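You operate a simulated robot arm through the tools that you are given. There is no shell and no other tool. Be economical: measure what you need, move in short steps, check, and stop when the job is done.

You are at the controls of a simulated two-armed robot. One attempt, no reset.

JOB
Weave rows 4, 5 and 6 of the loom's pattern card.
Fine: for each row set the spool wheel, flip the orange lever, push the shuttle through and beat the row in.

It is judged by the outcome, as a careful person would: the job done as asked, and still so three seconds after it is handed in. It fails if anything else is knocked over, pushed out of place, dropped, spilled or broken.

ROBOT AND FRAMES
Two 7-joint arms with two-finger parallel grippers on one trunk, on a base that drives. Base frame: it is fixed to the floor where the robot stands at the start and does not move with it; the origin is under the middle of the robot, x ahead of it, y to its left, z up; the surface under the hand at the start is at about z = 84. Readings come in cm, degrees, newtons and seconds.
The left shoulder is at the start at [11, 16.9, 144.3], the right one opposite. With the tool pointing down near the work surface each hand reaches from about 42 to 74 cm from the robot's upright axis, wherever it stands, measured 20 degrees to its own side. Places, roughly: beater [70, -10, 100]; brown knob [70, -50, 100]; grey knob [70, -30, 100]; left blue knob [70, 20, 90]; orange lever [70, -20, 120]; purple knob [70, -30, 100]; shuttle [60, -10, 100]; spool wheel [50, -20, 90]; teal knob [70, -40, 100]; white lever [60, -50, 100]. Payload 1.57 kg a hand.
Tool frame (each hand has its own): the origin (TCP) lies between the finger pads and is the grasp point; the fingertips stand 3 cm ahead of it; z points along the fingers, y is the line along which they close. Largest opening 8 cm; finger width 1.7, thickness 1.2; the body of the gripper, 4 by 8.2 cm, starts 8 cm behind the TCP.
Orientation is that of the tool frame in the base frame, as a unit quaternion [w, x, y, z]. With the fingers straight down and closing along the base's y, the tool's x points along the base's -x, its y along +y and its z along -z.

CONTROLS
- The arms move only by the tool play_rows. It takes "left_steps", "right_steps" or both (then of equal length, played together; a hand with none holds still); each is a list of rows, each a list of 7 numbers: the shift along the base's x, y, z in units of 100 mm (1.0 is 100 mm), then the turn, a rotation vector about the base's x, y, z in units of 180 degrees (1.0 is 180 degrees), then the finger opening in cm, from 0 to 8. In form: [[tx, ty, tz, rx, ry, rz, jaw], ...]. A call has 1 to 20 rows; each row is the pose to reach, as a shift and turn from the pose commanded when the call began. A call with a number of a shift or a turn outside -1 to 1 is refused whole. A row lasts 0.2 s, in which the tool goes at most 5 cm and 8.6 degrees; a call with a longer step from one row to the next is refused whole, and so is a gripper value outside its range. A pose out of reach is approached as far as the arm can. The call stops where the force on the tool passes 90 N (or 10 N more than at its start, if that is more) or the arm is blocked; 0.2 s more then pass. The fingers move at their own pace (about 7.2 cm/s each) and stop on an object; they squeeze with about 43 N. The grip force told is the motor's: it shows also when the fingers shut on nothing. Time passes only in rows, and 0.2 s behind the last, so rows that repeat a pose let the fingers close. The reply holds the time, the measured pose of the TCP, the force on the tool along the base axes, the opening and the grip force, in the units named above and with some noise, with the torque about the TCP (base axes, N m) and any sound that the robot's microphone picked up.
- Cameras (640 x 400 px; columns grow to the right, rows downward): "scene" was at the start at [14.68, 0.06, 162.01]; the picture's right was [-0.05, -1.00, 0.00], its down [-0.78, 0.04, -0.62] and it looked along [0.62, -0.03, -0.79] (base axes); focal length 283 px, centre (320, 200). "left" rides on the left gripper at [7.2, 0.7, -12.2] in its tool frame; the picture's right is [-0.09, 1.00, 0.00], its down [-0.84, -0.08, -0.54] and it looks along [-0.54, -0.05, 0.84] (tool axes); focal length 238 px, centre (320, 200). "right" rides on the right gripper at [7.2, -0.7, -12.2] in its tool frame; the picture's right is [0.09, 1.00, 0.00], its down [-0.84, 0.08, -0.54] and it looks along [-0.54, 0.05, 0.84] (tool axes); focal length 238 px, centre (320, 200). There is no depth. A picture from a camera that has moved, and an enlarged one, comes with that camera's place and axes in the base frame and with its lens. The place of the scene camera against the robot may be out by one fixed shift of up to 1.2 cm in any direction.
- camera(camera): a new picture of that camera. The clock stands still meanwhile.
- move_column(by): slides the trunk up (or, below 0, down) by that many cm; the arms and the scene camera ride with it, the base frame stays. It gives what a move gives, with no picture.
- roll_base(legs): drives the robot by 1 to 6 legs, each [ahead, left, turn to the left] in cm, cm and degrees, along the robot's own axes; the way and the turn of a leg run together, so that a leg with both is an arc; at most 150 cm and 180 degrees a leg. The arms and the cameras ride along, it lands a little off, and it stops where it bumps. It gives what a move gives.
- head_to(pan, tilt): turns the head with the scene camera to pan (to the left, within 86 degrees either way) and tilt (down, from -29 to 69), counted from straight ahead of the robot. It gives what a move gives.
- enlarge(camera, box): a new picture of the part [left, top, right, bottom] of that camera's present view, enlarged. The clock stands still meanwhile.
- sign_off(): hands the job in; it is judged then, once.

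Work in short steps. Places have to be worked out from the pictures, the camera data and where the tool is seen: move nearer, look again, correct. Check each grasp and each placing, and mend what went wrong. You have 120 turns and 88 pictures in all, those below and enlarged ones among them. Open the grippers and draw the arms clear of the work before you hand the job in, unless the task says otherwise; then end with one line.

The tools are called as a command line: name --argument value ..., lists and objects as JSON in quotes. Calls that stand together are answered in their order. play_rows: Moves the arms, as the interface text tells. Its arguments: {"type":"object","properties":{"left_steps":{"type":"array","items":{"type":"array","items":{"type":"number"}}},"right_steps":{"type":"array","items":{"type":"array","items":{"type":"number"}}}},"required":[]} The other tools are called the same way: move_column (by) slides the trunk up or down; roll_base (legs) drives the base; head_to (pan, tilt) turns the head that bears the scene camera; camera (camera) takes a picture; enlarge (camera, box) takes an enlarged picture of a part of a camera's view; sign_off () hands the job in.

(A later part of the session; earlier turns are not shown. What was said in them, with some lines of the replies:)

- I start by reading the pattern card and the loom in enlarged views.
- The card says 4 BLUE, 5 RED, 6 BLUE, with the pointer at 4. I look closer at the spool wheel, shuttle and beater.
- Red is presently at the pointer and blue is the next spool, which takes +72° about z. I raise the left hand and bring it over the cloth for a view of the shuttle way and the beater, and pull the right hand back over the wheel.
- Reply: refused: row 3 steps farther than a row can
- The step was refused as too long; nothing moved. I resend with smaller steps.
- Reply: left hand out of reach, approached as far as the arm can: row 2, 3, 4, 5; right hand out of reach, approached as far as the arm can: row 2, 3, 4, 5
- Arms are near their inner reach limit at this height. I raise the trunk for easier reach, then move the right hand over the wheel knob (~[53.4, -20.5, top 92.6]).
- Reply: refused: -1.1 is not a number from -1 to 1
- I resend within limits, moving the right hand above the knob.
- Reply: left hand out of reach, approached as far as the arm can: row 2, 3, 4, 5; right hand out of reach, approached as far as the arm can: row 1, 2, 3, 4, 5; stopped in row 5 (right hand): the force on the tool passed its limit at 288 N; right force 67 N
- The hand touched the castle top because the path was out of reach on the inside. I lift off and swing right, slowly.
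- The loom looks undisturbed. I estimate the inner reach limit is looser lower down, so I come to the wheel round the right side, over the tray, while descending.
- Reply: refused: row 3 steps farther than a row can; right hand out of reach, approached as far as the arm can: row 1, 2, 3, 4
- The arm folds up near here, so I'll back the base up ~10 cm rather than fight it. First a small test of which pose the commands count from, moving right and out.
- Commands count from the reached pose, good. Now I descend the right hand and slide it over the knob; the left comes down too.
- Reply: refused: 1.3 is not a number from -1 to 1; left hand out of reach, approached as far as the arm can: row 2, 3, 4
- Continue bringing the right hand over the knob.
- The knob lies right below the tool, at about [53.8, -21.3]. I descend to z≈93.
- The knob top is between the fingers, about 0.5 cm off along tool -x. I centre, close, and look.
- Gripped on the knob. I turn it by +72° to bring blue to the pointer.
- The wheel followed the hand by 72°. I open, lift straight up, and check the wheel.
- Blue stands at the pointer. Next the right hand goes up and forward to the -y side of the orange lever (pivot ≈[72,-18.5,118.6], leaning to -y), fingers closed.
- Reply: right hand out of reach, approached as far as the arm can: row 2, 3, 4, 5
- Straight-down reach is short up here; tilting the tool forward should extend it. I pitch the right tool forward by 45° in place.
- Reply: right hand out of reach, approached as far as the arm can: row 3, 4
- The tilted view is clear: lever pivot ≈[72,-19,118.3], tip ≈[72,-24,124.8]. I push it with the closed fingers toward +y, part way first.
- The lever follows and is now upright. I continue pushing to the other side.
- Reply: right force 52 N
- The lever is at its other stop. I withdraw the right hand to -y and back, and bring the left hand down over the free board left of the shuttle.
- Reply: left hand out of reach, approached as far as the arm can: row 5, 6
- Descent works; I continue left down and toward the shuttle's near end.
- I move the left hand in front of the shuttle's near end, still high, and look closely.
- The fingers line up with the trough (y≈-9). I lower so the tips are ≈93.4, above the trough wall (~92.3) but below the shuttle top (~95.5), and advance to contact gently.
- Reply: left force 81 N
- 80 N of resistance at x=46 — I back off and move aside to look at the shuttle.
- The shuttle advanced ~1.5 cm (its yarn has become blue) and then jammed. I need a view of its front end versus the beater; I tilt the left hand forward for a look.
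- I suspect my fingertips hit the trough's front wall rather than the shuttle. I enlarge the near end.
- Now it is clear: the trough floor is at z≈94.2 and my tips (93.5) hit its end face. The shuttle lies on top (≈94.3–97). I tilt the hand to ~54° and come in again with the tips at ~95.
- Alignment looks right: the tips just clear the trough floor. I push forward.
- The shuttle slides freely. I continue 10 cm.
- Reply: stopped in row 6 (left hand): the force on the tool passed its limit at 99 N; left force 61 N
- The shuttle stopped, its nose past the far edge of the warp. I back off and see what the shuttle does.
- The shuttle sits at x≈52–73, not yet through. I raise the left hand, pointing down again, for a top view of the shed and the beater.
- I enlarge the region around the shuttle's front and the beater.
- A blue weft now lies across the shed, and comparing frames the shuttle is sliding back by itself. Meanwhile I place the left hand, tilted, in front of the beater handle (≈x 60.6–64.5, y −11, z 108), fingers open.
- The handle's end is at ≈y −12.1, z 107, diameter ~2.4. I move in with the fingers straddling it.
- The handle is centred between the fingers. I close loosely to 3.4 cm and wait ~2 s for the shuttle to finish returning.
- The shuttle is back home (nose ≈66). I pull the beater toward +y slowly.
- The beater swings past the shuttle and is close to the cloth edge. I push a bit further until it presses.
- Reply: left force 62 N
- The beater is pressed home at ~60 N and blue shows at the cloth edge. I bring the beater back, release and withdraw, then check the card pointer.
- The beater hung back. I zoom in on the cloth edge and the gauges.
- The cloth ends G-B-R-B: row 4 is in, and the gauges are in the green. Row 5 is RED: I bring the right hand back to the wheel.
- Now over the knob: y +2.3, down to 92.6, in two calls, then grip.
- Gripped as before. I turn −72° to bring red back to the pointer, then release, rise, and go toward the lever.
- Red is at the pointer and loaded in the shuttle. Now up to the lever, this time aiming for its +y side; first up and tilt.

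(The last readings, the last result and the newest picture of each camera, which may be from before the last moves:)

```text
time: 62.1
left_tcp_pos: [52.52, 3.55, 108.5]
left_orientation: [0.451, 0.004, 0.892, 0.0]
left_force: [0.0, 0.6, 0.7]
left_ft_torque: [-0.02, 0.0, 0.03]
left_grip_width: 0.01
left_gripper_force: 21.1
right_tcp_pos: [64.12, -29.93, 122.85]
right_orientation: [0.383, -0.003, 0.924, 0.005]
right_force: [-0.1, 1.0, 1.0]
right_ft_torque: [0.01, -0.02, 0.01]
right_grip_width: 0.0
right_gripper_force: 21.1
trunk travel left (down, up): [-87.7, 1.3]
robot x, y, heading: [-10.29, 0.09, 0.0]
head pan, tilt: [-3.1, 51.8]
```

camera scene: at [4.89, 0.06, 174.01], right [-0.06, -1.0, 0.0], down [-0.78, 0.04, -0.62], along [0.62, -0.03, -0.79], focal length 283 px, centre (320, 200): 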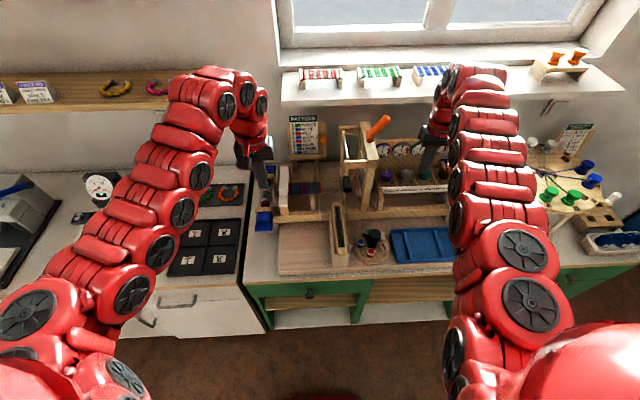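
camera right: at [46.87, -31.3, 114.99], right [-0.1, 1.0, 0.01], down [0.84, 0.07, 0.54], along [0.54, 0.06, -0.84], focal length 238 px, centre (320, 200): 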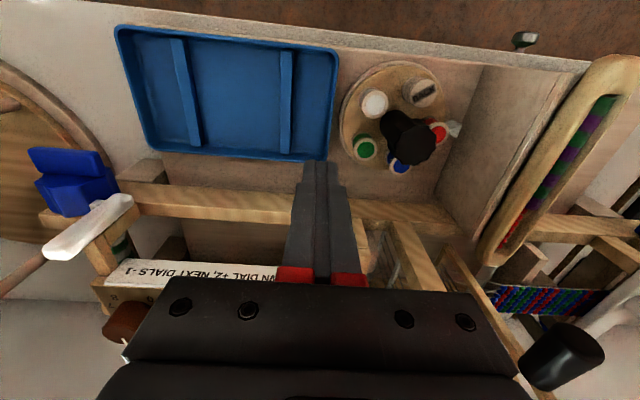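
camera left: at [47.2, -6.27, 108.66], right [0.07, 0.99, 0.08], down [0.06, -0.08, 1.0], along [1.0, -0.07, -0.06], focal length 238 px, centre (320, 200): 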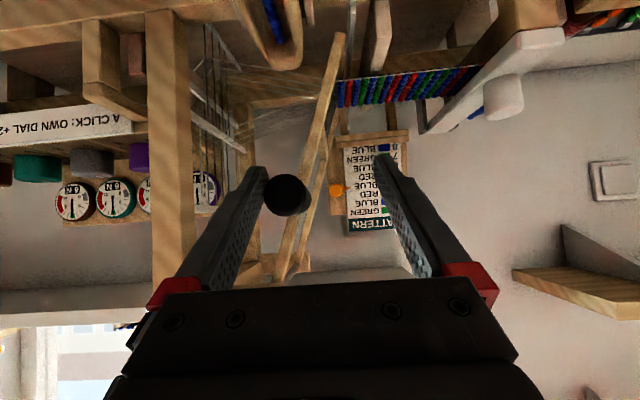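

I cross in front of the lever to its +y side at z≈126.

play_rows --right_steps '[[0, 0.1, 0.35, 0, 0, 0, 0], [0, 0.4, 0.35, 0, 0, 0, 0], [0, 0.8, 0.35, 0, 0, 0, 0], [0, 1.0, 0.35, 0, 0, 0, 0]]'

play_rows --right_steps '[[0, 0.4, 0, 0, 0, 0, 0], [0, 0.8, 0, 0, 0, 0, 0], [0, 1.0, 0, 0, 0, 0, 0], [0, 1.0, 0, 0, 0, 0, 0]]'

camera --camera "right"

```text
time: 63.1
left_tcp_pos: [52.52, 3.67, 108.56]
left_orientation: [0.451, 0.003, 0.893, 0.0]
left_force: [0.2, -0.1, 0.6]
left_ft_torque: [0.0, 0.0, 0.01]
left_grip_width: 0.0
left_gripper_force: 21.7
right_tcp_pos: [64.11, -19.97, 126.3]
right_orientation: [0.382, -0.003, 0.924, 0.005]
right_force: [-0.8, -0.1, -1.1]
right_ft_torque: [-0.01, -0.01, 0.02]
right_grip_width: 0.01
right_gripper_force: 21.5
trunk travel left (down, up): [-87.7, 1.3]
robot x, y, heading: [-10.3, -0.3, -0.1]
head pan, tilt: [-3.1, 51.8]
```

```text
time: 64.1
left_tcp_pos: [52.51, 3.58, 108.47]
left_orientation: [0.45, 0.004, 0.893, 0.0]
left_force: [-0.3, -0.2, -0.5]
left_ft_torque: [0.02, 0.01, -0.02]
left_grip_width: 0.01
left_gripper_force: 21.7
right_tcp_pos: [64.32, -9.71, 126.49]
right_orientation: [0.383, -0.003, 0.924, 0.006]
right_force: [0.4, 0.5, 0.4]
right_ft_torque: [0.0, 0.0, -0.01]
right_grip_width: 0.02
right_gripper_force: 21.2
trunk travel left (down, up): [-87.7, 1.3]
robot x, y, heading: [-10.15, -0.04, -0.0]
head pan, tilt: [-3.1, 51.8]
```

```text
26 pictures are left
camera right: at [50.45, -10.54, 130.08], right [-0.08, 1.0, -0.06], down [0.21, 0.07, 0.98], along [0.98, 0.06, -0.21], focal length 238 px, centre (320, 200)
```

right: 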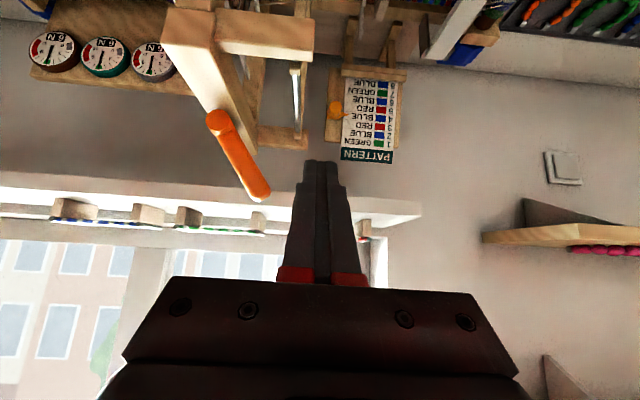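

The lever tip is at y≈−14.6. I advance alongside and push it to −y, with a final target slightly past its stop.

play_rows --right_steps '[[0.2, 0.1, 0, 0, 0, 0, 0], [0.5, 0.1, -0.1, 0, 0, 0, 0], [0.68, 0.1, -0.2, 0, 0, 0, 0], [0.68, 0.0, -0.2, 0, 0, 0, 0], [0.68, -0.15, -0.2, 0, 0, 0, 0], [0.68, -0.3, -0.2, 0, 0, 0, 0], [0.68, -0.45, -0.2, 0, 0, 0, 0], [0.68, -0.6, -0.2, 0, 0, 0, 0], [0.68, -0.72, -0.2, 0, 0, 0, 0], [0.68, -0.84, -0.2, 0, 0, 0, 0], [0.68, -0.96, -0.2, 0, 0, 0, 0], [0.68, -0.99, -0.2, 0, 0, 0, 0]]'

camera --camera "right"

```text
time: 66.7
left_tcp_pos: [52.52, 3.96, 108.43]
left_orientation: [0.451, 0.002, 0.893, 0.0]
left_force: [0.3, 0.0, 0.0]
left_ft_torque: [-0.01, 0.0, 0.01]
left_grip_width: 0.01
left_gripper_force: 21.4
right_tcp_pos: [70.85, -19.1, 124.27]
right_orientation: [0.382, -0.006, 0.924, 0.007]
right_force: [-1.9, 12.8, -0.9]
right_ft_torque: [0.34, 0.09, 0.17]
right_grip_width: 0.0
right_gripper_force: 20.6
trunk travel left (down, up): [-87.7, 1.3]
robot x, y, heading: [-10.3, -0.24, -0.1]
head pan, tilt: [-3.1, 51.8]
```

```text
25 pictures are left
camera right: at [57.07, -19.93, 127.92], right [-0.08, 0.99, -0.06], down [0.21, 0.07, 0.98], along [0.97, 0.07, -0.21], focal length 238 px, centre (320, 200)
```

right: 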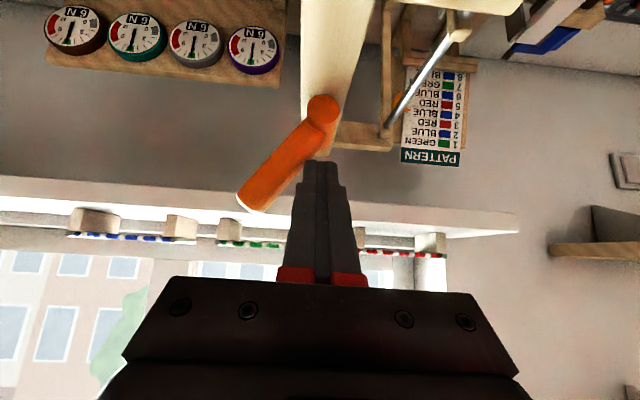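

The lever is on the −y side with contact force rising. I nudge it 0.8 cm more to be sure of the stop, then withdraw back and to the right.

play_rows --right_steps '[[0, -0.08, 0, 0, 0, 0, 0], [0, -0.08, 0, 0, 0, 0, 0], [0, 0.2, 0, 0, 0, 0, 0], [-0.2, 0.3, 0.1, 0, 0, 0, 0], [-0.6, 0.3, 0.2, 0, 0, 0, 0], [-0.75, 0.1, 0.2, 0, 0, 0, 0], [-0.75, -0.3, 0.2, 0, 0, 0, 0], [-0.75, -0.7, 0.2, 0, 0, 0, 0], [-0.75, -1.0, 0.2, 0, 0, 0, 0], [-0.75, -1.0, 0.2, 0, 0, 0, 0]]' --left_steps '[[0, 0, 0, 0, 0, 0, 0], [0, 0, 0, 0, 0, 0, 0], [-0.1, 0, 0, 0, 0, 0, 0], [-0.4, 0, 0, 0, 0, 0, 0], [-0.7, -0.2, 0, 0, 0, 0, 0], [-1.0, -0.5, 0, 0, 0, 0, 0], [-1.0, -0.9, -0.1, 0, 0, 0, 0], [-1.0, -1.0, -0.4, 0, 0, 0, 0], [-1.0, -1.0, -0.6, 0, 0, 0, 0], [-1.0, -1.0, -0.6, 0, 0, 0, 0]]'

enlarge --camera "scene" --box '[310, 100, 430, 260]'

```text
time: 68.9
left_tcp_pos: [42.14, -6.7, 102.2]
left_orientation: [0.451, 0.004, 0.893, 0.0]
left_force: [0.0, 0.2, 0.0]
left_ft_torque: [0.02, -0.02, -0.02]
left_grip_width: 0.0
left_gripper_force: 21.4
right_tcp_pos: [63.51, -29.62, 126.29]
right_orientation: [0.383, -0.005, 0.924, 0.006]
right_force: [0.8, -0.2, -0.7]
right_ft_torque: [0.01, 0.01, -0.05]
right_grip_width: 0.02
right_gripper_force: 21.1
trunk travel left (down, up): [-87.7, 1.3]
robot x, y, heading: [-9.92, -0.22, 0.1]
head pan, tilt: [-3.1, 51.8]
```

```text
2.50 times, centred on (370, 180) of scene
camera zoom: at [4.66, 0.09, 174.01], right [-0.06, -1.0, 0.0], down [-0.78, 0.04, -0.62], along [0.62, -0.03, -0.79], focal length 708 px, centre (195, 250)
```

zoom: 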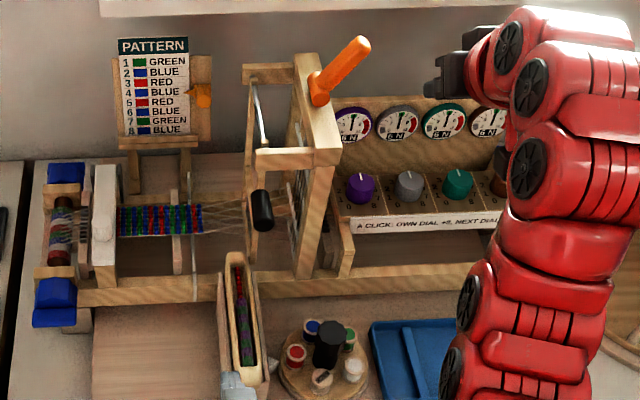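

The lever is over. I drop the left fingertips behind the shuttle and push.

play_rows --left_steps '[[-0.12, -0.26, 0, 0, 0, 0, 0], [-0.12, -0.26, -0.25, 0, 0, 0, 0], [-0.12, -0.26, -0.45, 0, 0, 0, 0], [-0.0, -0.26, -0.45, 0, 0, 0, 0], [0.12, -0.26, -0.45, 0, 0, 0, 0], [0.24, -0.26, -0.45, 0, 0, 0, 0], [0.36, -0.26, -0.45, 0, 0, 0, 0], [0.48, -0.26, -0.45, 0, 0, 0, 0], [0.6, -0.26, -0.45, 0, 0, 0, 0], [0.72, -0.26, -0.45, 0, 0, 0, 0], [0.84, -0.26, -0.45, 0, 0, 0, 0], [0.96, -0.26, -0.45, 0, 0, 0, 0]]'

play_rows --left_steps '[[0.1, 0, 0, 0, 0, 0, 0], [0.2, 0, 0, 0, 0, 0, 0], [0.3, 0, 0, 0, 0, 0, 0], [0.4, 0, 0, 0, 0, 0, 0]]'

enlarge --camera "scene" --box '[310, 120, 410, 240]'

```text
time: 71.5
left_tcp_pos: [52.15, -9.42, 97.66]
left_orientation: [0.451, 0.004, 0.892, 0.0]
left_force: [-1.8, 0.3, -0.4]
left_ft_torque: [-0.02, 0.0, 0.07]
left_grip_width: 0.01
left_gripper_force: 21.4
right_tcp_pos: [63.37, -29.76, 126.28]
right_orientation: [0.383, -0.004, 0.924, 0.005]
right_force: [0.5, 0.0, 0.2]
right_ft_torque: [0.0, 0.02, -0.03]
right_grip_width: 0.0
right_gripper_force: 20.8
trunk travel left (down, up): [-87.7, 1.3]
robot x, y, heading: [-10.16, 0.2, -0.1]
head pan, tilt: [-3.1, 51.8]
```

```text
time: 72.7
left_tcp_pos: [54.15, -9.63, 97.13]
left_orientation: [0.444, 0.007, 0.896, -0.003]
left_force: [-50.6, 1.1, 17.0]
left_ft_torque: [0.27, 0.12, 0.05]
left_grip_width: 0.02
left_gripper_force: 21.1
right_tcp_pos: [62.22, -29.65, 127.0]
right_orientation: [0.386, -0.004, 0.922, 0.004]
right_force: [0.4, -0.2, 0.2]
right_ft_torque: [0.01, 0.03, 0.0]
right_grip_width: 0.01
right_gripper_force: 21.4
trunk travel left (down, up): [-87.7, 1.3]
robot x, y, heading: [-10.16, -0.01, -0.3]
head pan, tilt: [-3.1, 51.8]
stopped in row 4 (left hand): the force on the tool passed its limit at 95 N (the readings are from after the stop); the commanded pose is now the measured one
```

```text
3.33 times, centred on (360, 180) of scene
camera zoom: at [3.13, 0.25, 174.17], right [-0.06, -1.0, 0.0], down [-0.78, 0.04, -0.62], along [0.62, -0.04, -0.78], focal length 944 px, centre (187, 267)
```

zoom: 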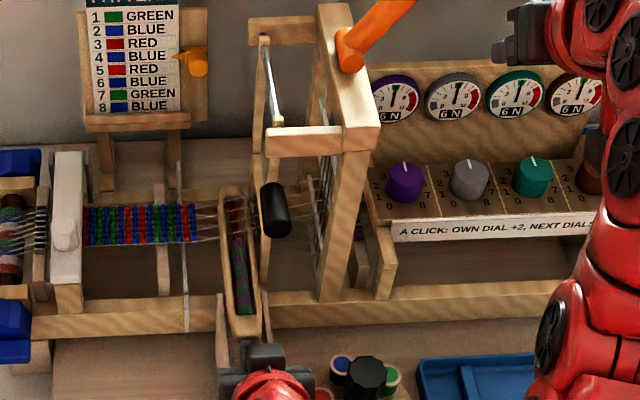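

Stopped at the same end point as before. I back out, rise, open, and move onto the beater handle while the shuttle returns.

play_rows --left_steps '[[-0.15, 0, 0.08, 0, 0, 0, 0], [-0.4, 0, 0.12, 0, 0, 0, 0], [-0.7, 0, 0.3, 0, 0, 0, 0], [-0.75, -0.1, 0.7, 0, 0, 0, 2], [-0.6, -0.2, 1.0, 0, 0, 0, 5.5], [-0.3, -0.24, 1.0, 0, 0, 0, 5.5], [0.05, -0.24, 1.0, 0, 0, 0, 5.5], [0.05, -0.24, 1.0, 0, 0, 0, 5.5], [0.05, -0.24, 1.0, 0, 0, 0, 5.5], [0.05, -0.24, 1.0, 0, 0, 0, 5.5], [0.05, -0.24, 1.0, 0, 0, 0, 5.5], [0.05, -0.24, 1.0, 0, 0, 0, 5.5], [0.05, -0.24, 1.0, 0, 0, 0, 5.5]]'

play_rows --left_steps '[[0.2, 0, 0, 0, 0, 0, 5.5], [0.4, 0, 0, 0, 0, 0, 5.5], [0.55, 0, 0, 0, 0, 0, 5.5], [0.65, 0, 0, 0, 0, 0, 5.5], [0.65, 0, 0, 0, 0, 0, 3.4], [0.65, 0, 0, 0, 0, 0, 3.4], [0.65, 0, 0, 0, 0, 0, 3.4], [0.65, 0, 0, 0, 0, 0, 3.4]]'

camera --camera "left"

```text
time: 75.5
left_tcp_pos: [55.81, -11.89, 107.09]
left_orientation: [0.443, 0.005, 0.897, -0.001]
left_force: [-0.5, 0.6, -0.6]
left_ft_torque: [-0.03, 0.02, -0.01]
left_grip_width: 5.5
left_gripper_force: 0.0
right_tcp_pos: [63.25, -29.73, 126.32]
right_orientation: [0.383, -0.004, 0.924, 0.006]
right_force: [-0.8, -0.4, -0.5]
right_ft_torque: [0.03, -0.04, 0.01]
right_grip_width: 0.0
right_gripper_force: 21.1
trunk travel left (down, up): [-87.7, 1.3]
robot x, y, heading: [-10.43, -0.33, -0.1]
head pan, tilt: [-3.1, 51.8]
```

```text
time: 77.3
left_tcp_pos: [62.1, -11.8, 106.84]
left_orientation: [0.442, 0.005, 0.897, -0.001]
left_force: [-0.3, 0.2, 0.0]
left_ft_torque: [0.02, 0.01, -0.04]
left_grip_width: 3.42
left_gripper_force: 0.3
right_tcp_pos: [63.22, -29.87, 126.29]
right_orientation: [0.382, -0.003, 0.924, 0.005]
right_force: [-0.1, -0.3, -0.5]
right_ft_torque: [-0.01, 0.0, -0.01]
right_grip_width: 0.0
right_gripper_force: 21.2
trunk travel left (down, up): [-87.7, 1.3]
robot x, y, heading: [-10.44, 0.13, 0.1]
head pan, tilt: [-3.1, 51.8]
```

```text
22 pictures are left
camera left: at [48.1, -10.98, 108.53], right [0.06, 0.99, 0.08], down [0.08, -0.08, 0.99], along [0.99, -0.06, -0.08], focal length 238 px, centre (320, 200)
```

left: 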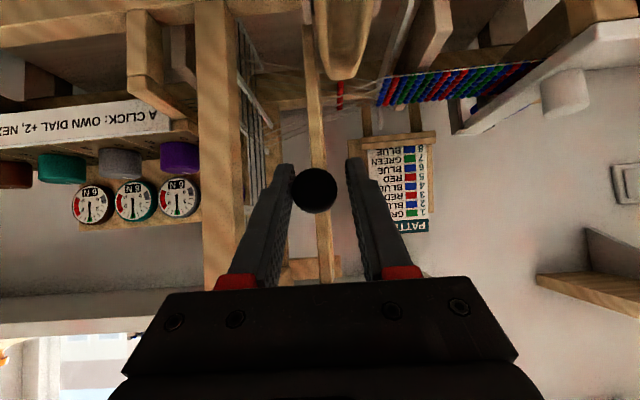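

Red weft is laid. I wait ~2.4 s for the shuttle to be home, then beat.

play_rows --left_steps '[[0, 0, 0, 0, 0, 0, 3.4], [0, 0, 0, 0, 0, 0, 3.4], [0, 0, 0, 0, 0, 0, 3.4], [0, 0, 0, 0, 0, 0, 3.4], [0, 0, 0, 0, 0, 0, 3.4], [0, 0, 0, 0, 0, 0, 3.4], [0, 0, 0, 0, 0, 0, 3.4], [0, 0, 0, 0, 0, 0, 3.4], [0, 0, 0, 0, 0, 0, 3.4], [0, 0, 0, 0, 0, 0, 3.4], [0, 0, 0, 0, 0, 0, 3.4], [0, 0.08, 0, 0, 0, 0, 3.4], [0, 0.15, 0, 0, 0, 0, 3.4], [0, 0.22, 0, 0, 0, 0, 3.4], [0, 0.29, 0, 0, 0, 0, 3.4], [0, 0.36, 0, 0, 0, 0, 2], [0, 0.42, 0, 0, 0, 0, 2], [0, 0.48, 0, 0, 0, 0, 2], [0, 0.54, 0, 0, 0, 0, 2], [0, 0.6, 0, 0, 0, 0, 2]]'

camera --camera "left"

```text
time: 81.5
left_tcp_pos: [62.14, -7.52, 106.98]
left_orientation: [0.443, 0.009, 0.896, -0.004]
left_force: [11.7, -61.3, 10.6]
left_ft_torque: [-0.19, 0.45, 0.4]
left_grip_width: 7.35
left_gripper_force: 29.9
right_tcp_pos: [63.26, -30.9, 126.04]
right_orientation: [0.382, -0.001, 0.924, 0.009]
right_force: [0.8, -0.2, -0.9]
right_ft_torque: [0.0, 0.01, 0.04]
right_grip_width: 0.02
right_gripper_force: 21.3
trunk travel left (down, up): [-87.7, 1.3]
robot x, y, heading: [-10.12, -0.2, -0.1]
head pan, tilt: [-3.1, 51.8]
```

```text
21 pictures are left
camera left: at [48.06, -6.5, 108.57], right [0.08, 0.99, 0.07], down [0.08, -0.08, 0.99], along [0.99, -0.07, -0.08], focal length 238 px, centre (320, 200)
```

left: 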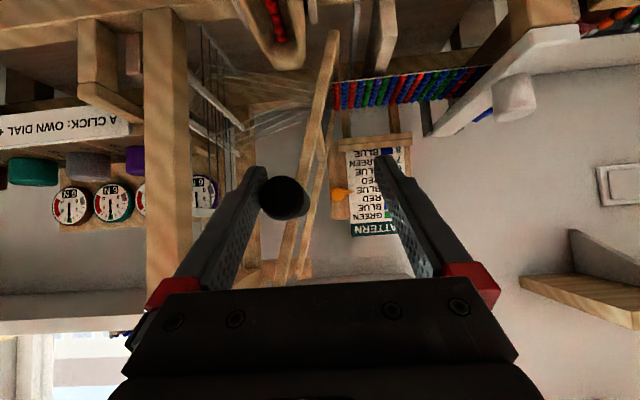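

Red row is beaten in. I return the beater, withdraw left, and at the same time untilt and lower the right hand toward the wheel.

play_rows --left_steps '[[0, -0.1, 0, 0, 0, 0, 4], [0, -0.2, 0, 0, 0, 0, 4], [0, -0.3, 0, 0, 0, 0, 4], [0, -0.38, 0, 0, 0, 0, 4], [0, -0.45, 0, 0, 0, 0, 4], [0, -0.45, 0, 0, 0, 0, 5.5], [0, -0.45, 0, 0, 0, 0, 5.5], [-0.2, -0.45, 0.05, 0, 0, 0, 5.5], [-0.5, -0.45, 0.1, 0, 0, 0, 5.5], [-0.8, -0.3, 0.1, 0, 0, 0, 4], [-0.95, 0.1, 0.1, 0, 0, 0, 2], [-0.95, 0.5, 0.1, 0, 0, 0, 0], [-0.95, 0.9, 0.1, 0, 0, 0, 0], [-0.95, 0.9, 0.1, 0, 0, 0, 0]]' --right_steps '[[0, 0, 0, 0, 0, 0, 0], [0, 0, 0, 0, 0, 0, 0], [0, 0, 0, 0, 0, 0, 0], [0, 0, 0, 0, 0, 0, 0], [-0.1, -0.2, -0.1, 0, 0.04, 0, 2], [-0.2, -0.3, -0.3, 0, 0.085, 0, 4], [-0.3, -0.33, -0.5, 0, 0.13, 0, 6], [-0.35, -0.33, -0.75, 0, 0.175, 0, 8], [-0.4, -0.33, -0.9, 0, 0.22, 0, 8], [-0.4, -0.33, -1.0, 0, 0.25, 0, 8], [-0.4, -0.33, -1.0, 0, 0.25, 0, 8], [-0.4, -0.33, -1.0, 0, 0.25, 0, 8], [-0.4, -0.33, -1.0, 0, 0.25, 0, 8], [-0.4, -0.33, -1.0, 0, 0.25, 0, 8]]'

enlarge --camera "scene" --box '[270, 100, 430, 240]'

```text
time: 84.5
left_tcp_pos: [52.76, 3.08, 107.92]
left_orientation: [0.443, 0.005, 0.897, -0.001]
left_force: [0.2, 0.6, 0.1]
left_ft_torque: [0.0, 0.02, -0.04]
left_grip_width: 0.0
left_gripper_force: 20.7
right_tcp_pos: [59.05, -33.06, 116.44]
right_orientation: [-0.001, -0.001, 1.0, 0.005]
right_force: [0.9, -0.1, -0.5]
right_ft_torque: [-0.03, 0.02, -0.02]
right_grip_width: 8.01
right_gripper_force: 0.0
trunk travel left (down, up): [-87.7, 1.3]
robot x, y, heading: [-10.22, 0.09, -0.1]
head pan, tilt: [-3.1, 51.8]
```

```text
2.86 times, centred on (350, 170) of scene
camera zoom: at [4.41, -0.01, 174.02], right [-0.06, -1.0, 0.0], down [-0.78, 0.04, -0.62], along [0.62, -0.03, -0.79], focal length 810 px, centre (234, 286)
```

zoom: 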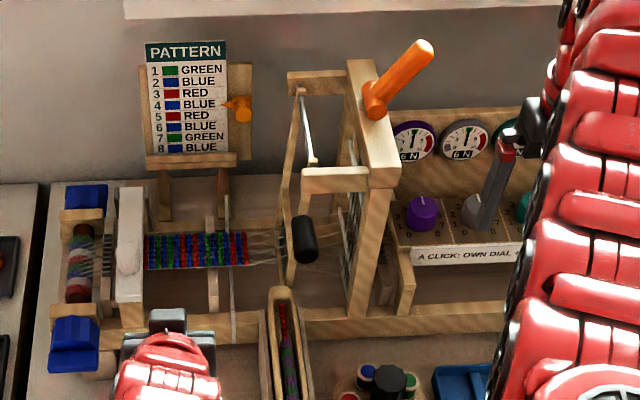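

Row 5 is in (red edge). Row 6 is BLUE: right hand to the knob with yaw −36°.

play_rows --right_steps '[[-0.2, 0.1, -0.4, 0, 0, -0.045, 8], [-0.4, 0.2, -0.8, 0, 0, -0.09, 8], [-0.49, 0.5, -1.0, 0, 0, -0.135, 8], [-0.49, 0.85, -1.0, 0, 0, -0.18, 8], [-0.49, 0.95, -1.0, 0, 0, -0.2, 8], [-0.49, 0.95, -1.0, 0, 0, -0.2, 8]]'

play_rows --right_steps '[[0, 0.15, -0.1, 0, 0, 0, 8], [0, 0.22, -0.4, 0, 0, 0, 8], [0, 0.22, -0.7, 0, 0, 0, 8], [0, 0.22, -1.0, 0, 0, 0, 8], [0, 0.22, -1.0, 0, 0, 0, 8]]'

camera --camera "right"

```text
time: 85.9
left_tcp_pos: [52.84, 3.0, 107.87]
left_orientation: [0.443, 0.004, 0.896, 0.0]
left_force: [-0.1, 0.3, -0.3]
left_ft_torque: [-0.02, 0.01, 0.0]
left_grip_width: 0.0
left_gripper_force: 21.1
right_tcp_pos: [54.2, -23.43, 106.43]
right_orientation: [0.001, 0.309, 0.951, 0.006]
right_force: [-0.5, -1.0, 0.4]
right_ft_torque: [-0.01, -0.02, -0.02]
right_grip_width: 8.0
right_gripper_force: 0.0
trunk travel left (down, up): [-87.7, 1.3]
robot x, y, heading: [-10.53, 0.48, 0.1]
head pan, tilt: [-3.1, 51.8]
```

```text
time: 87.1
left_tcp_pos: [52.86, 3.09, 107.9]
left_orientation: [0.443, 0.005, 0.897, 0.0]
left_force: [0.0, -0.5, 0.1]
left_ft_torque: [0.02, 0.01, 0.02]
left_grip_width: 0.0
left_gripper_force: 21.7
right_tcp_pos: [54.13, -21.44, 96.47]
right_orientation: [0.002, 0.308, 0.951, 0.005]
right_force: [0.2, 0.3, 1.2]
right_ft_torque: [0.02, 0.01, -0.02]
right_grip_width: 7.99
right_gripper_force: 0.1
trunk travel left (down, up): [-87.7, 1.3]
robot x, y, heading: [-10.27, -0.2, 0.1]
head pan, tilt: [-3.1, 51.8]
```

```text
19 pictures are left
camera right: at [47.6, -17.8, 108.62], right [0.51, 0.86, 0.01], down [0.72, -0.43, 0.54], along [0.47, -0.27, -0.84], focal length 238 px, centre (320, 200)
```

right: 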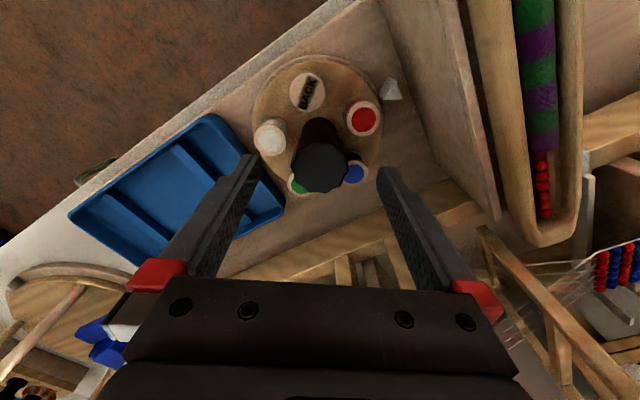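

Aligned. I lower, grip, turn +72°, release and rise clear.

play_rows --right_steps '[[0, 0, -0.2, 0, 0, 0, 8], [0, 0, -0.38, 0, 0, 0, 8], [0, 0, -0.38, 0, 0, 0, 5.5], [0, 0, -0.38, 0, 0, 0, 3], [0, 0, -0.38, 0, 0, 0, 3], [0, 0, -0.38, 0, 0, 0, 3]]'

play_rows --right_steps '[[0, 0, 0, 0, 0, 0.0444, 3], [0, 0, 0, 0, 0, 0.0889, 3], [0, 0, 0, 0, 0, 0.1333, 3], [0, 0, 0, 0, 0, 0.1778, 3], [0, 0, 0, 0, 0, 0.2222, 3], [0, 0, 0, 0, 0, 0.2667, 3], [0, 0, 0, 0, 0, 0.3111, 3], [0, 0, 0, 0, 0, 0.3556, 3], [0, 0, 0, 0, 0, 0.4, 3], [0, 0, 0, 0, 0, 0.4, 3], [0, 0, 0, 0, 0, 0.4, 8], [0, 0, 0, 0, 0, 0.4, 8], [0, 0, 0.3, 0, 0, 0.4, 8], [0, 0, 0.7, 0, 0, 0.4, 8], [0, 0, 1.0, 0, 0, 0.4, 8], [0, -0.4, 1.0, 0, 0, 0.36, 8], [0, -0.8, 1.0, 0, 0, 0.32, 8], [0, -0.9, 1.0, 0, 0, 0.28, 4], [0, -0.9, 1.0, 0, 0, 0.24, 0], [0, -0.9, 1.0, 0, 0, 0.2, 0]]'

camera --camera "right"

```text
time: 88.5
left_tcp_pos: [52.76, 3.15, 107.9]
left_orientation: [0.444, 0.006, 0.896, -0.001]
left_force: [-0.2, -0.2, -0.2]
left_ft_torque: [0.02, 0.03, 0.0]
left_grip_width: 0.03
left_gripper_force: 21.8
right_tcp_pos: [54.13, -21.41, 92.45]
right_orientation: [0.001, 0.309, 0.951, 0.006]
right_force: [-2.4, -0.6, -3.4]
right_ft_torque: [-1.22, 0.03, 0.08]
right_grip_width: 4.14
right_gripper_force: 44.5
trunk travel left (down, up): [-87.7, 1.3]
robot x, y, heading: [-10.06, -0.32, -0.0]
head pan, tilt: [-3.1, 51.8]
```

```text
time: 92.7
left_tcp_pos: [52.88, 3.06, 107.95]
left_orientation: [0.443, 0.005, 0.897, -0.001]
left_force: [-0.1, 0.1, 0.3]
left_ft_torque: [-0.01, -0.01, 0.01]
left_grip_width: 0.0
left_gripper_force: 21.4
right_tcp_pos: [54.36, -30.49, 102.73]
right_orientation: [0.0, -0.001, 1.0, 0.007]
right_force: [-0.9, -0.1, 0.6]
right_ft_torque: [-0.04, -0.01, 0.04]
right_grip_width: 0.0
right_gripper_force: 16.8
trunk travel left (down, up): [-87.7, 1.3]
robot x, y, heading: [-10.26, 0.4, -0.2]
head pan, tilt: [-3.1, 51.8]
```

```text
18 pictures are left
camera right: at [46.97, -31.17, 114.9], right [-0.09, 1.0, 0.01], down [0.84, 0.07, 0.54], along [0.54, 0.06, -0.84], focal length 238 px, centre (320, 200)
```

right: 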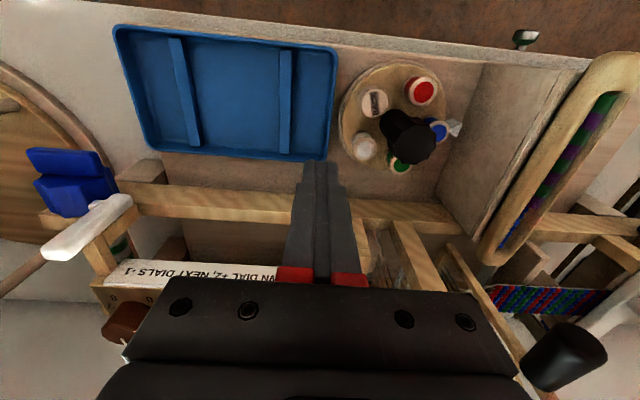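

Blue is set and loaded. Right hand up to the −y side of the lever again.

play_rows --right_steps '[[0, -0.1, 0.4, 0, 0, 0, 0], [0.1, -0.2, 0.8, 0, 0, 0, 0], [0.4, -0.25, 1.0, 0, 0, 0, 0], [0.5, -0.25, 1.0, 0, -0.03, 0, 0]]'

play_rows --right_steps '[[0.1, 0, 0.2, 0, -0.045, 0, 0], [0.15, 0, 0.4, 0, -0.09, 0, 0], [0.2, 0, 0.6, 0, -0.135, 0, 0], [0.3, 0, 0.9, 0, -0.18, 0, 0], [0.5, 0, 1.0, 0, -0.22, 0, 0], [0.8, 0, 1.0, 0, -0.22, 0, 0], [0.8, 0, 1.0, 0, -0.22, 0, 0]]'

camera --camera "right"

```text
time: 93.7
left_tcp_pos: [52.73, 3.05, 107.9]
left_orientation: [0.443, 0.005, 0.896, -0.001]
left_force: [-0.6, 0.5, 0.2]
left_ft_torque: [0.05, 0.01, 0.01]
left_grip_width: 0.0
left_gripper_force: 21.6
right_tcp_pos: [59.13, -32.85, 112.61]
right_orientation: [0.046, -0.001, 0.999, 0.005]
right_force: [-0.2, 0.3, 0.3]
right_ft_torque: [-0.03, 0.0, -0.02]
right_grip_width: 0.0
right_gripper_force: 21.5
trunk travel left (down, up): [-87.7, 1.3]
robot x, y, heading: [-10.39, 0.22, -0.1]
head pan, tilt: [-3.1, 51.8]
```

```text
time: 95.3
left_tcp_pos: [52.75, 3.09, 107.8]
left_orientation: [0.443, 0.005, 0.897, 0.0]
left_force: [0.1, 0.5, -0.3]
left_ft_torque: [-0.03, -0.01, 0.0]
left_grip_width: 0.0
left_gripper_force: 21.9
right_tcp_pos: [67.22, -32.71, 122.64]
right_orientation: [0.384, -0.004, 0.923, 0.006]
right_force: [0.0, 0.4, 0.8]
right_ft_torque: [-0.05, -0.01, -0.01]
right_grip_width: 0.01
right_gripper_force: 21.7
trunk travel left (down, up): [-87.7, 1.3]
robot x, y, heading: [-10.08, 0.21, -0.2]
head pan, tilt: [-3.1, 51.8]
```

```text
17 pictures are left
camera right: at [53.42, -33.57, 126.17], right [-0.08, 1.0, -0.06], down [0.21, 0.07, 0.98], along [0.98, 0.06, -0.21], focal length 238 px, centre (320, 200)
```

right: 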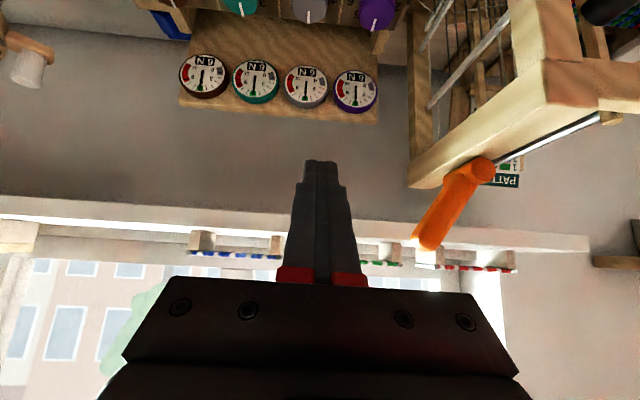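

I move alongside and push the lever through to +y in two calls.

play_rows --right_steps '[[0.25, 0.0, 0.17, 0, 0, 0, 0], [0.39, 0.2, 0.17, 0, 0, 0, 0], [0.39, 0.4, 0.17, 0, 0, 0, 0], [0.39, 0.55, 0.17, 0, 0, 0, 0], [0.39, 0.7, 0.17, 0, 0, 0, 0], [0.39, 0.85, 0.17, 0, 0, 0, 0], [0.39, 1.0, 0.17, 0, 0, 0, 0]]'

play_rows --right_steps '[[0, 0.12, 0, 0, 0, 0, 0], [0, 0.24, 0, 0, 0, 0, 0], [0, 0.36, 0, 0, 0, 0, 0], [0, 0.48, 0, 0, 0, 0, 0], [0, 0.58, 0, 0, 0, 0, 0]]'

camera --camera "right"

```text
time: 96.9
left_tcp_pos: [52.8, 3.07, 107.82]
left_orientation: [0.443, 0.004, 0.897, 0.0]
left_force: [1.0, -0.8, 0.8]
left_ft_torque: [0.02, 0.04, -0.01]
left_grip_width: 0.0
left_gripper_force: 21.6
right_tcp_pos: [71.25, -22.78, 124.33]
right_orientation: [0.381, -0.004, 0.925, 0.006]
right_force: [-0.7, -0.8, 0.1]
right_ft_torque: [0.0, -0.04, 0.05]
right_grip_width: 0.0
right_gripper_force: 21.1
trunk travel left (down, up): [-87.7, 1.3]
robot x, y, heading: [-10.09, -0.11, -0.2]
head pan, tilt: [-3.1, 51.8]
```

```text
time: 98.1
left_tcp_pos: [52.79, 1.95, 107.89]
left_orientation: [0.443, 0.008, 0.896, 0.002]
left_force: [-0.3, 0.2, -0.1]
left_ft_torque: [-0.01, 0.01, 0.0]
left_grip_width: 0.0
left_gripper_force: 21.0
right_tcp_pos: [71.0, -19.3, 124.14]
right_orientation: [0.384, 0.005, 0.923, 0.0]
right_force: [1.3, -46.0, 7.0]
right_ft_torque: [-1.18, -0.18, -0.76]
right_grip_width: 0.0
right_gripper_force: 21.3
trunk travel left (down, up): [-87.7, 1.3]
robot x, y, heading: [-10.34, -0.0, -0.4]
head pan, tilt: [-3.1, 51.8]
```

```text
16 pictures are left
camera right: at [57.24, -19.74, 127.75], right [-0.05, 1.0, -0.06], down [0.21, 0.07, 0.98], along [0.98, 0.04, -0.21], focal length 238 px, centre (320, 200)
```

right: 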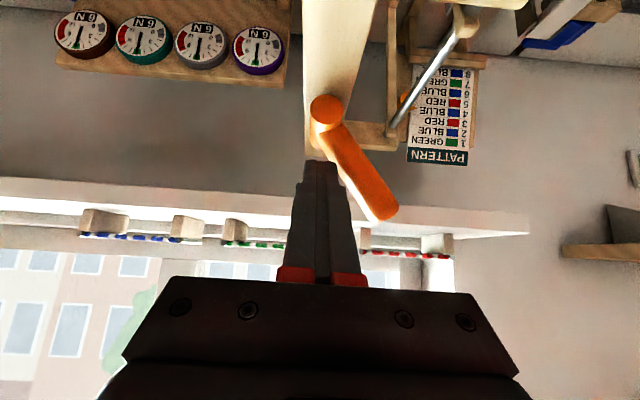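

Lever flipped. Right withdraws; left goes to behind the shuttle.

play_rows --right_steps '[[0, -0.2, 0, 0, 0, 0, 0], [0, -0.5, 0.1, 0, 0, 0, 0], [-0.1, -0.9, 0.1, 0, 0, 0, 0], [-0.4, -1.0, 0.1, 0, 0, 0, 0], [-0.7, -1.0, 0.1, 0, 0, 0, 0], [-0.7, -1.0, 0.1, 0, 0, 0, 0], [-0.7, -1.0, 0.1, 0, 0, 0, 0], [-0.7, -1.0, 0.1, 0, 0, 0, 0]]' --left_steps '[[-0.1, 0, 0, 0, 0, 0, 0], [-0.4, 0, 0, 0, 0, 0, 0], [-0.7, -0.2, 0, 0, 0, 0, 0], [-1.0, -0.5, 0, 0, 0, 0, 0], [-1.0, -0.9, -0.1, 0, 0, 0, 0], [-1.0, -1.0, -0.4, 0, 0, 0, 0], [-1.0, -1.0, -0.55, 0, 0, 0, 0], [-1.0, -1.0, -0.55, 0, 0, 0, 0]]'

```text
time: 99.9
left_tcp_pos: [42.68, -6.82, 102.3]
left_orientation: [0.443, 0.005, 0.897, 0.0]
left_force: [-0.3, -0.2, 0.3]
left_ft_torque: [0.0, -0.01, -0.03]
left_grip_width: 0.0
left_gripper_force: 21.6
right_tcp_pos: [64.23, -27.03, 125.08]
right_orientation: [0.382, -0.003, 0.924, 0.006]
right_force: [-0.3, -0.8, -0.1]
right_ft_torque: [0.0, -0.05, -0.01]
right_grip_width: 0.0
right_gripper_force: 21.7
trunk travel left (down, up): [-87.7, 1.3]
robot x, y, heading: [-10.05, -0.4, -0.1]
head pan, tilt: [-3.1, 51.8]
```

Same push as for row 5.

play_rows --left_steps '[[-0.18, -0.25, 0, 0, 0, 0, 0], [-0.18, -0.25, -0.25, 0, 0, 0, 0], [-0.18, -0.25, -0.45, 0, 0, 0, 0], [-0.06, -0.25, -0.45, 0, 0, 0, 0], [0.06, -0.25, -0.45, 0, 0, 0, 0], [0.18, -0.25, -0.45, 0, 0, 0, 0], [0.3, -0.25, -0.45, 0, 0, 0, 0], [0.42, -0.25, -0.45, 0, 0, 0, 0], [0.54, -0.25, -0.45, 0, 0, 0, 0], [0.66, -0.25, -0.45, 0, 0, 0, 0], [0.78, -0.25, -0.45, 0, 0, 0, 0], [0.92, -0.25, -0.45, 0, 0, 0, 0]]'

play_rows --left_steps '[[0.1, 0, 0, 0, 0, 0, 0], [0.2, 0, 0, 0, 0, 0, 0], [0.3, 0, 0, 0, 0, 0, 0], [0.4, 0, 0, 0, 0, 0, 0]]'

```text
time: 102.5
left_tcp_pos: [52.0, -9.15, 97.65]
left_orientation: [0.442, 0.005, 0.897, 0.001]
left_force: [-1.6, 0.4, -0.9]
left_ft_torque: [0.0, 0.0, 0.01]
left_grip_width: 0.0
left_gripper_force: 21.4
right_tcp_pos: [64.2, -26.84, 125.19]
right_orientation: [0.382, -0.004, 0.924, 0.006]
right_force: [0.0, 0.7, 0.3]
right_ft_torque: [0.03, 0.01, -0.01]
right_grip_width: 0.02
right_gripper_force: 20.9
trunk travel left (down, up): [-87.7, 1.3]
robot x, y, heading: [-10.27, 0.15, -0.5]
head pan, tilt: [-3.1, 51.8]
```

```text
time: 103.5
left_tcp_pos: [54.44, -9.34, 98.0]
left_orientation: [0.442, 0.005, 0.897, -0.001]
left_force: [-88.0, 9.5, 12.0]
left_ft_torque: [0.16, 0.9, 0.42]
left_grip_width: 0.0
left_gripper_force: 21.2
right_tcp_pos: [62.65, -26.82, 126.05]
right_orientation: [0.388, -0.003, 0.922, 0.005]
right_force: [0.3, 1.2, -0.4]
right_ft_torque: [-0.01, -0.03, 0.03]
right_grip_width: 0.01
right_gripper_force: 21.3
trunk travel left (down, up): [-87.7, 1.3]
robot x, y, heading: [-10.47, 0.11, -0.1]
head pan, tilt: [-3.1, 51.8]
```

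End of travel reached. I back out (commands count from ≈x 56 this time), rise, open, and go to the beater handle.

play_rows --left_steps '[[-0.3, 0, 0.06, 0, 0, 0, 0], [-0.6, 0, 0.1, 0, 0, 0, 0], [-0.9, 0, 0.28, 0, 0, 0, 0], [-0.95, -0.1, 0.7, 0, 0, 0, 2], [-0.8, -0.2, 0.95, 0, 0, 0, 5.5], [-0.45, -0.29, 0.95, 0, 0, 0, 5.5], [-0.1, -0.29, 0.95, 0, 0, 0, 5.5], [-0.1, -0.29, 0.95, 0, 0, 0, 5.5], [-0.1, -0.29, 0.95, 0, 0, 0, 5.5], [-0.1, -0.29, 0.95, 0, 0, 0, 5.5], [-0.1, -0.29, 0.95, 0, 0, 0, 5.5], [-0.1, -0.29, 0.95, 0, 0, 0, 5.5]]'

play_rows --left_steps '[[0.2, 0, 0, 0, 0, 0, 5.5], [0.4, 0, 0, 0, 0, 0, 5.5], [0.55, 0, 0, 0, 0, 0, 5.5], [0.65, 0, 0, 0, 0, 0, 5.5], [0.65, 0, 0, 0, 0, 0, 3.4], [0.65, 0, 0, 0, 0, 0, 3.4], [0.65, 0, 0, 0, 0, 0, 3.4], [0.65, 0, 0, 0, 0, 0, 3.4], [0.65, 0, 0, 0, 0, 0, 3.4], [0.65, 0, 0, 0, 0, 0, 3.4], [0.65, 0, 0, 0, 0, 0, 3.4], [0.65, 0, 0, 0, 0, 0, 3.4], [0.65, 0, 0, 0, 0, 0, 3.4], [0.65, 0, 0, 0, 0, 0, 3.4], [0.65, 0, 0, 0, 0, 0, 3.4]]'

camera --camera "left"

```text
time: 106.1
left_tcp_pos: [54.66, -12.32, 107.34]
left_orientation: [0.443, 0.006, 0.896, -0.001]
left_force: [0.0, 1.0, -0.2]
left_ft_torque: [-0.03, 0.0, 0.0]
left_grip_width: 5.51
left_gripper_force: 0.0
right_tcp_pos: [64.26, -27.12, 125.04]
right_orientation: [0.382, -0.004, 0.924, 0.005]
right_force: [0.6, -0.2, 0.3]
right_ft_torque: [0.01, 0.03, -0.01]
right_grip_width: 0.0
right_gripper_force: 21.5
trunk travel left (down, up): [-87.7, 1.3]
robot x, y, heading: [-10.23, -0.07, -0.1]
head pan, tilt: [-3.1, 51.8]
```

```text
time: 109.3
left_tcp_pos: [61.34, -12.27, 107.34]
left_orientation: [0.443, 0.005, 0.896, -0.001]
left_force: [-0.6, 0.2, 0.8]
left_ft_torque: [0.02, 0.01, 0.01]
left_grip_width: 3.44
left_gripper_force: 0.0
right_tcp_pos: [64.19, -26.93, 125.26]
right_orientation: [0.382, -0.004, 0.924, 0.006]
right_force: [-0.4, -0.3, -0.2]
right_ft_torque: [0.01, 0.01, 0.03]
right_grip_width: 0.02
right_gripper_force: 21.3
trunk travel left (down, up): [-87.7, 1.3]
robot x, y, heading: [-10.38, -0.03, -0.0]
head pan, tilt: [-3.1, 51.8]
```

```text
15 pictures are left
camera left: at [47.27, -11.43, 109.03], right [0.06, 0.99, 0.08], down [0.08, -0.08, 0.99], along [0.99, -0.06, -0.08], focal length 238 px, centre (320, 200)
```

left: 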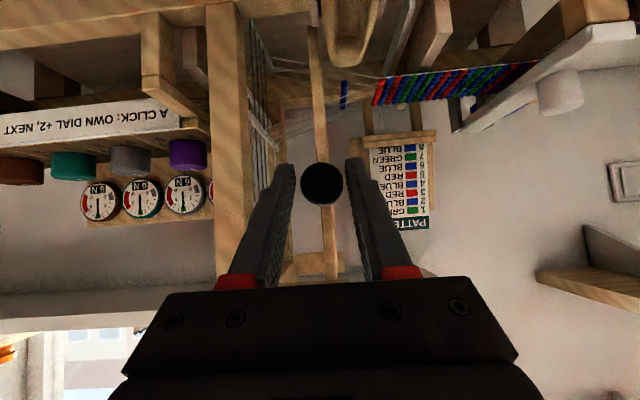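

Blue weft laid, shuttle almost home. A short wait, then the beat.

play_rows --left_steps '[[0, 0, 0, 0, 0, 0, 3.4], [0, 0, 0, 0, 0, 0, 3.4], [0, 0, 0, 0, 0, 0, 3.4], [0, 0, 0, 0, 0, 0, 3.4], [0, 0, 0, 0, 0, 0, 3.4], [0, 0.08, 0, 0, 0, 0, 3.4], [0, 0.16, 0, 0, 0, 0, 3.4], [0, 0.24, 0, 0, 0, 0, 3.4], [0, 0.31, 0, 0, 0, 0, 3.4], [0, 0.38, 0, 0, 0, 0, 2], [0, 0.45, 0, 0, 0, 0, 2], [0, 0.52, 0, 0, 0, 0, 2], [0, 0.59, 0, 0, 0, 0, 2], [0, 0.65, 0, 0, 0, 0, 2]]'

camera --camera "left"

```text
time: 112.3
left_tcp_pos: [61.37, -7.61, 107.2]
left_orientation: [0.441, 0.011, 0.897, -0.005]
left_force: [12.2, -65.6, -4.4]
left_ft_torque: [0.1, -0.45, -0.14]
left_grip_width: 7.81
left_gripper_force: 32.9
right_tcp_pos: [64.39, -28.36, 124.66]
right_orientation: [0.381, -0.001, 0.925, 0.01]
right_force: [-0.6, 0.3, 0.3]
right_ft_torque: [0.01, -0.03, -0.01]
right_grip_width: 0.0
right_gripper_force: 21.0
trunk travel left (down, up): [-87.7, 1.3]
robot x, y, heading: [-9.99, 0.15, -0.2]
head pan, tilt: [-3.1, 51.8]
```

```text
14 pictures are left
camera left: at [47.34, -6.5, 108.96], right [0.08, 0.99, 0.07], down [0.08, -0.08, 0.99], along [0.99, -0.07, -0.09], focal length 238 px, centre (320, 200)
```

left: 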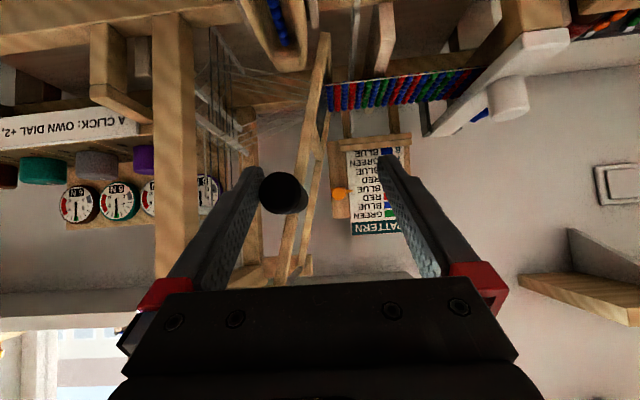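

Row 6 is beaten in. I return the beater, release, and withdraw the left hand; open both grippers.

play_rows --left_steps '[[0, -0.12, 0, 0, 0, 0, 4], [0, -0.24, 0, 0, 0, 0, 4], [0, -0.36, 0, 0, 0, 0, 4], [0, -0.48, 0, 0, 0, 0, 4], [0, -0.58, 0, 0, 0, 0, 4], [0, -0.58, 0, 0, 0, 0, 5.5], [0, -0.58, 0, 0, 0, 0, 5.5], [-0.2, -0.58, 0.05, 0, 0, 0, 5.5], [-0.5, -0.58, 0.1, 0, 0, 0, 5.5], [-0.8, -0.3, 0.1, 0, 0, 0, 5.5], [-0.95, 0.1, 0.1, 0, 0, 0, 5.5], [-0.95, 0.5, 0.1, 0, 0, 0, 5.5], [-0.95, 0.9, 0.1, 0, 0, 0, 7], [-0.95, 0.9, 0.1, 0, 0, 0, 7]]' --right_steps '[[0, 0, 0, 0, 0, 0, 0], [0, 0, 0, 0, 0, 0, 0], [0, 0, 0, 0, 0, 0, 0], [0, 0, 0, 0, 0, 0, 0], [-0.05, -0.2, 0, 0, 0, 0, 0], [-0.1, -0.5, 0, 0, 0, 0, 0], [-0.1, -0.8, 0, 0, 0, 0, 2], [-0.1, -0.9, 0, 0, 0, 0, 6], [-0.1, -0.9, 0, 0, 0, 0, 6], [-0.1, -0.9, 0, 0, 0, 0, 6], [-0.1, -0.9, 0, 0, 0, 0, 6], [-0.1, -0.9, 0, 0, 0, 0, 6], [-0.1, -0.9, 0, 0, 0, 0, 6], [-0.1, -0.9, 0, 0, 0, 0, 6]]'

roll_base --legs '[[-12, 0, 0]]'

camera --camera "scene"

enlarge --camera "scene" --box '[270, 60, 450, 220]'

```text
time: 115.3
left_tcp_pos: [52.07, 3.35, 108.4]
left_orientation: [0.442, 0.006, 0.897, -0.001]
left_force: [0.3, -0.4, 0.5]
left_ft_torque: [0.01, 0.02, 0.02]
left_grip_width: 6.99
left_gripper_force: 0.1
right_tcp_pos: [63.14, -35.81, 125.32]
right_orientation: [0.381, -0.003, 0.924, 0.005]
right_force: [-0.6, -1.1, 0.2]
right_ft_torque: [-0.03, -0.02, 0.06]
right_grip_width: 5.99
right_gripper_force: 0.0
trunk travel left (down, up): [-87.7, 1.3]
robot x, y, heading: [-10.14, 0.08, -0.2]
head pan, tilt: [-3.1, 51.8]
```

```text
time: 116.5
left_tcp_pos: [40.13, 3.31, 108.34]
left_orientation: [0.443, 0.006, 0.897, -0.001]
left_force: [-0.2, 0.2, 0.0]
left_ft_torque: [0.0, -0.01, -0.02]
left_grip_width: 6.99
left_gripper_force: 0.1
right_tcp_pos: [51.28, -35.92, 125.11]
right_orientation: [0.382, -0.004, 0.924, 0.006]
right_force: [0.1, 0.1, -1.1]
right_ft_torque: [0.03, 0.03, -0.02]
right_grip_width: 6.02
right_gripper_force: 0.0
trunk travel left (down, up): [-87.7, 1.3]
robot x, y, heading: [-22.06, 0.25, -0.2]
head pan, tilt: [-3.1, 51.8]
```

```text
13 pictures are left
camera scene: at [-7.36, 0.06, 173.99], right [-0.06, -1.0, 0.0], down [-0.79, 0.04, -0.62], along [0.62, -0.03, -0.79], focal length 283 px, centre (320, 200)
```

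scene: 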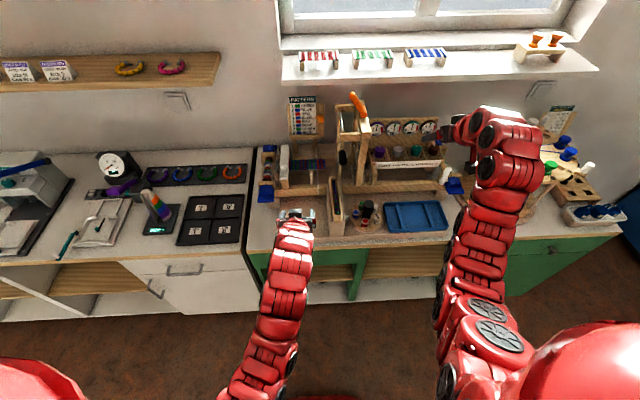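

```text
2.50 times, centred on (360, 140) of scene
camera zoom: at [-7.36, 0.06, 173.99], right [-0.06, -1.0, 0.0], down [-0.79, 0.04, -0.62], along [0.62, -0.03, -0.79], focal length 708 px, centre (220, 350)
```

zoom: 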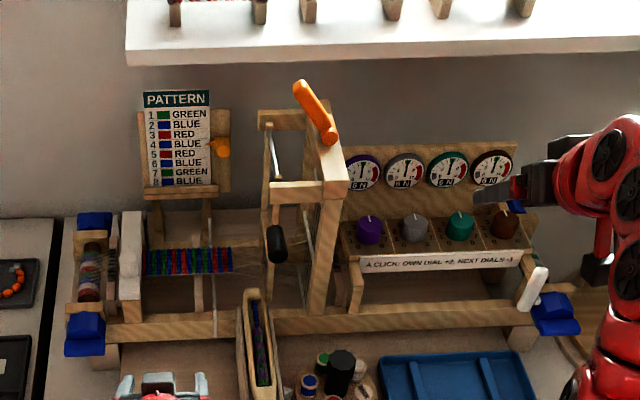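

Arms are clear. I check the cloth edge and the gauges once more.

enlarge --camera "scene" --box '[310, 152, 345, 175]'

enlarge --camera "scene" --box '[365, 112, 445, 162]'

```text
16.00 times, centred on (328, 164) of scene
camera zoom: at [-7.36, 0.06, 173.99], right [-0.06, -1.0, 0.0], down [-0.79, 0.04, -0.62], along [0.62, -0.03, -0.79], focal length 4533 px, centre (200, 784)
```

zoom: 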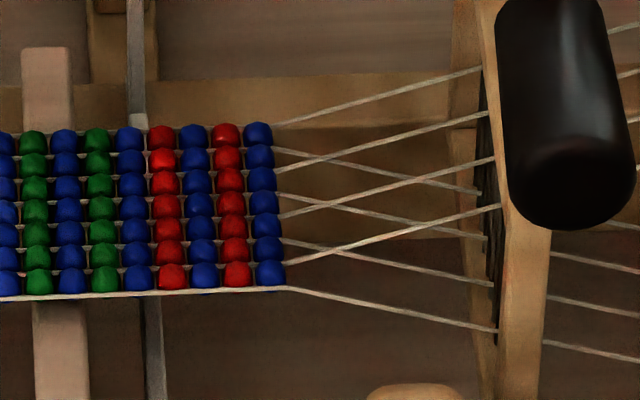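

```text
8.00 times, centred on (405, 137) of scene
camera zoom: at [-7.36, 0.06, 173.99], right [-0.06, -1.0, 0.0], down [-0.79, 0.04, -0.62], along [0.62, -0.03, -0.79], focal length 2266 px, centre (-360, 704)
```

zoom: 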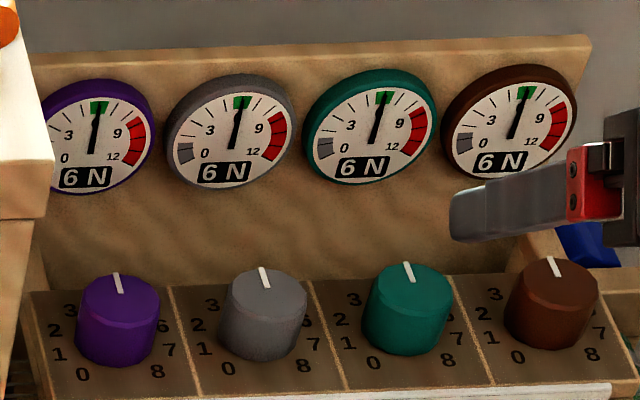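

The edge reads G‑B‑R‑B‑R‑B, so rows 4, 5 and 6 are woven. The gauges are in the green and both grippers are open and clear, so I hand in.

sign_off

```text
The job is handed in.
```

Rows 4 (blue), 5 (red) and 6 (blue) are woven and beaten in. On the way I bumped the top of the loom frame once and pushed against the shuttle trough once, but saw nothing moved or damaged.
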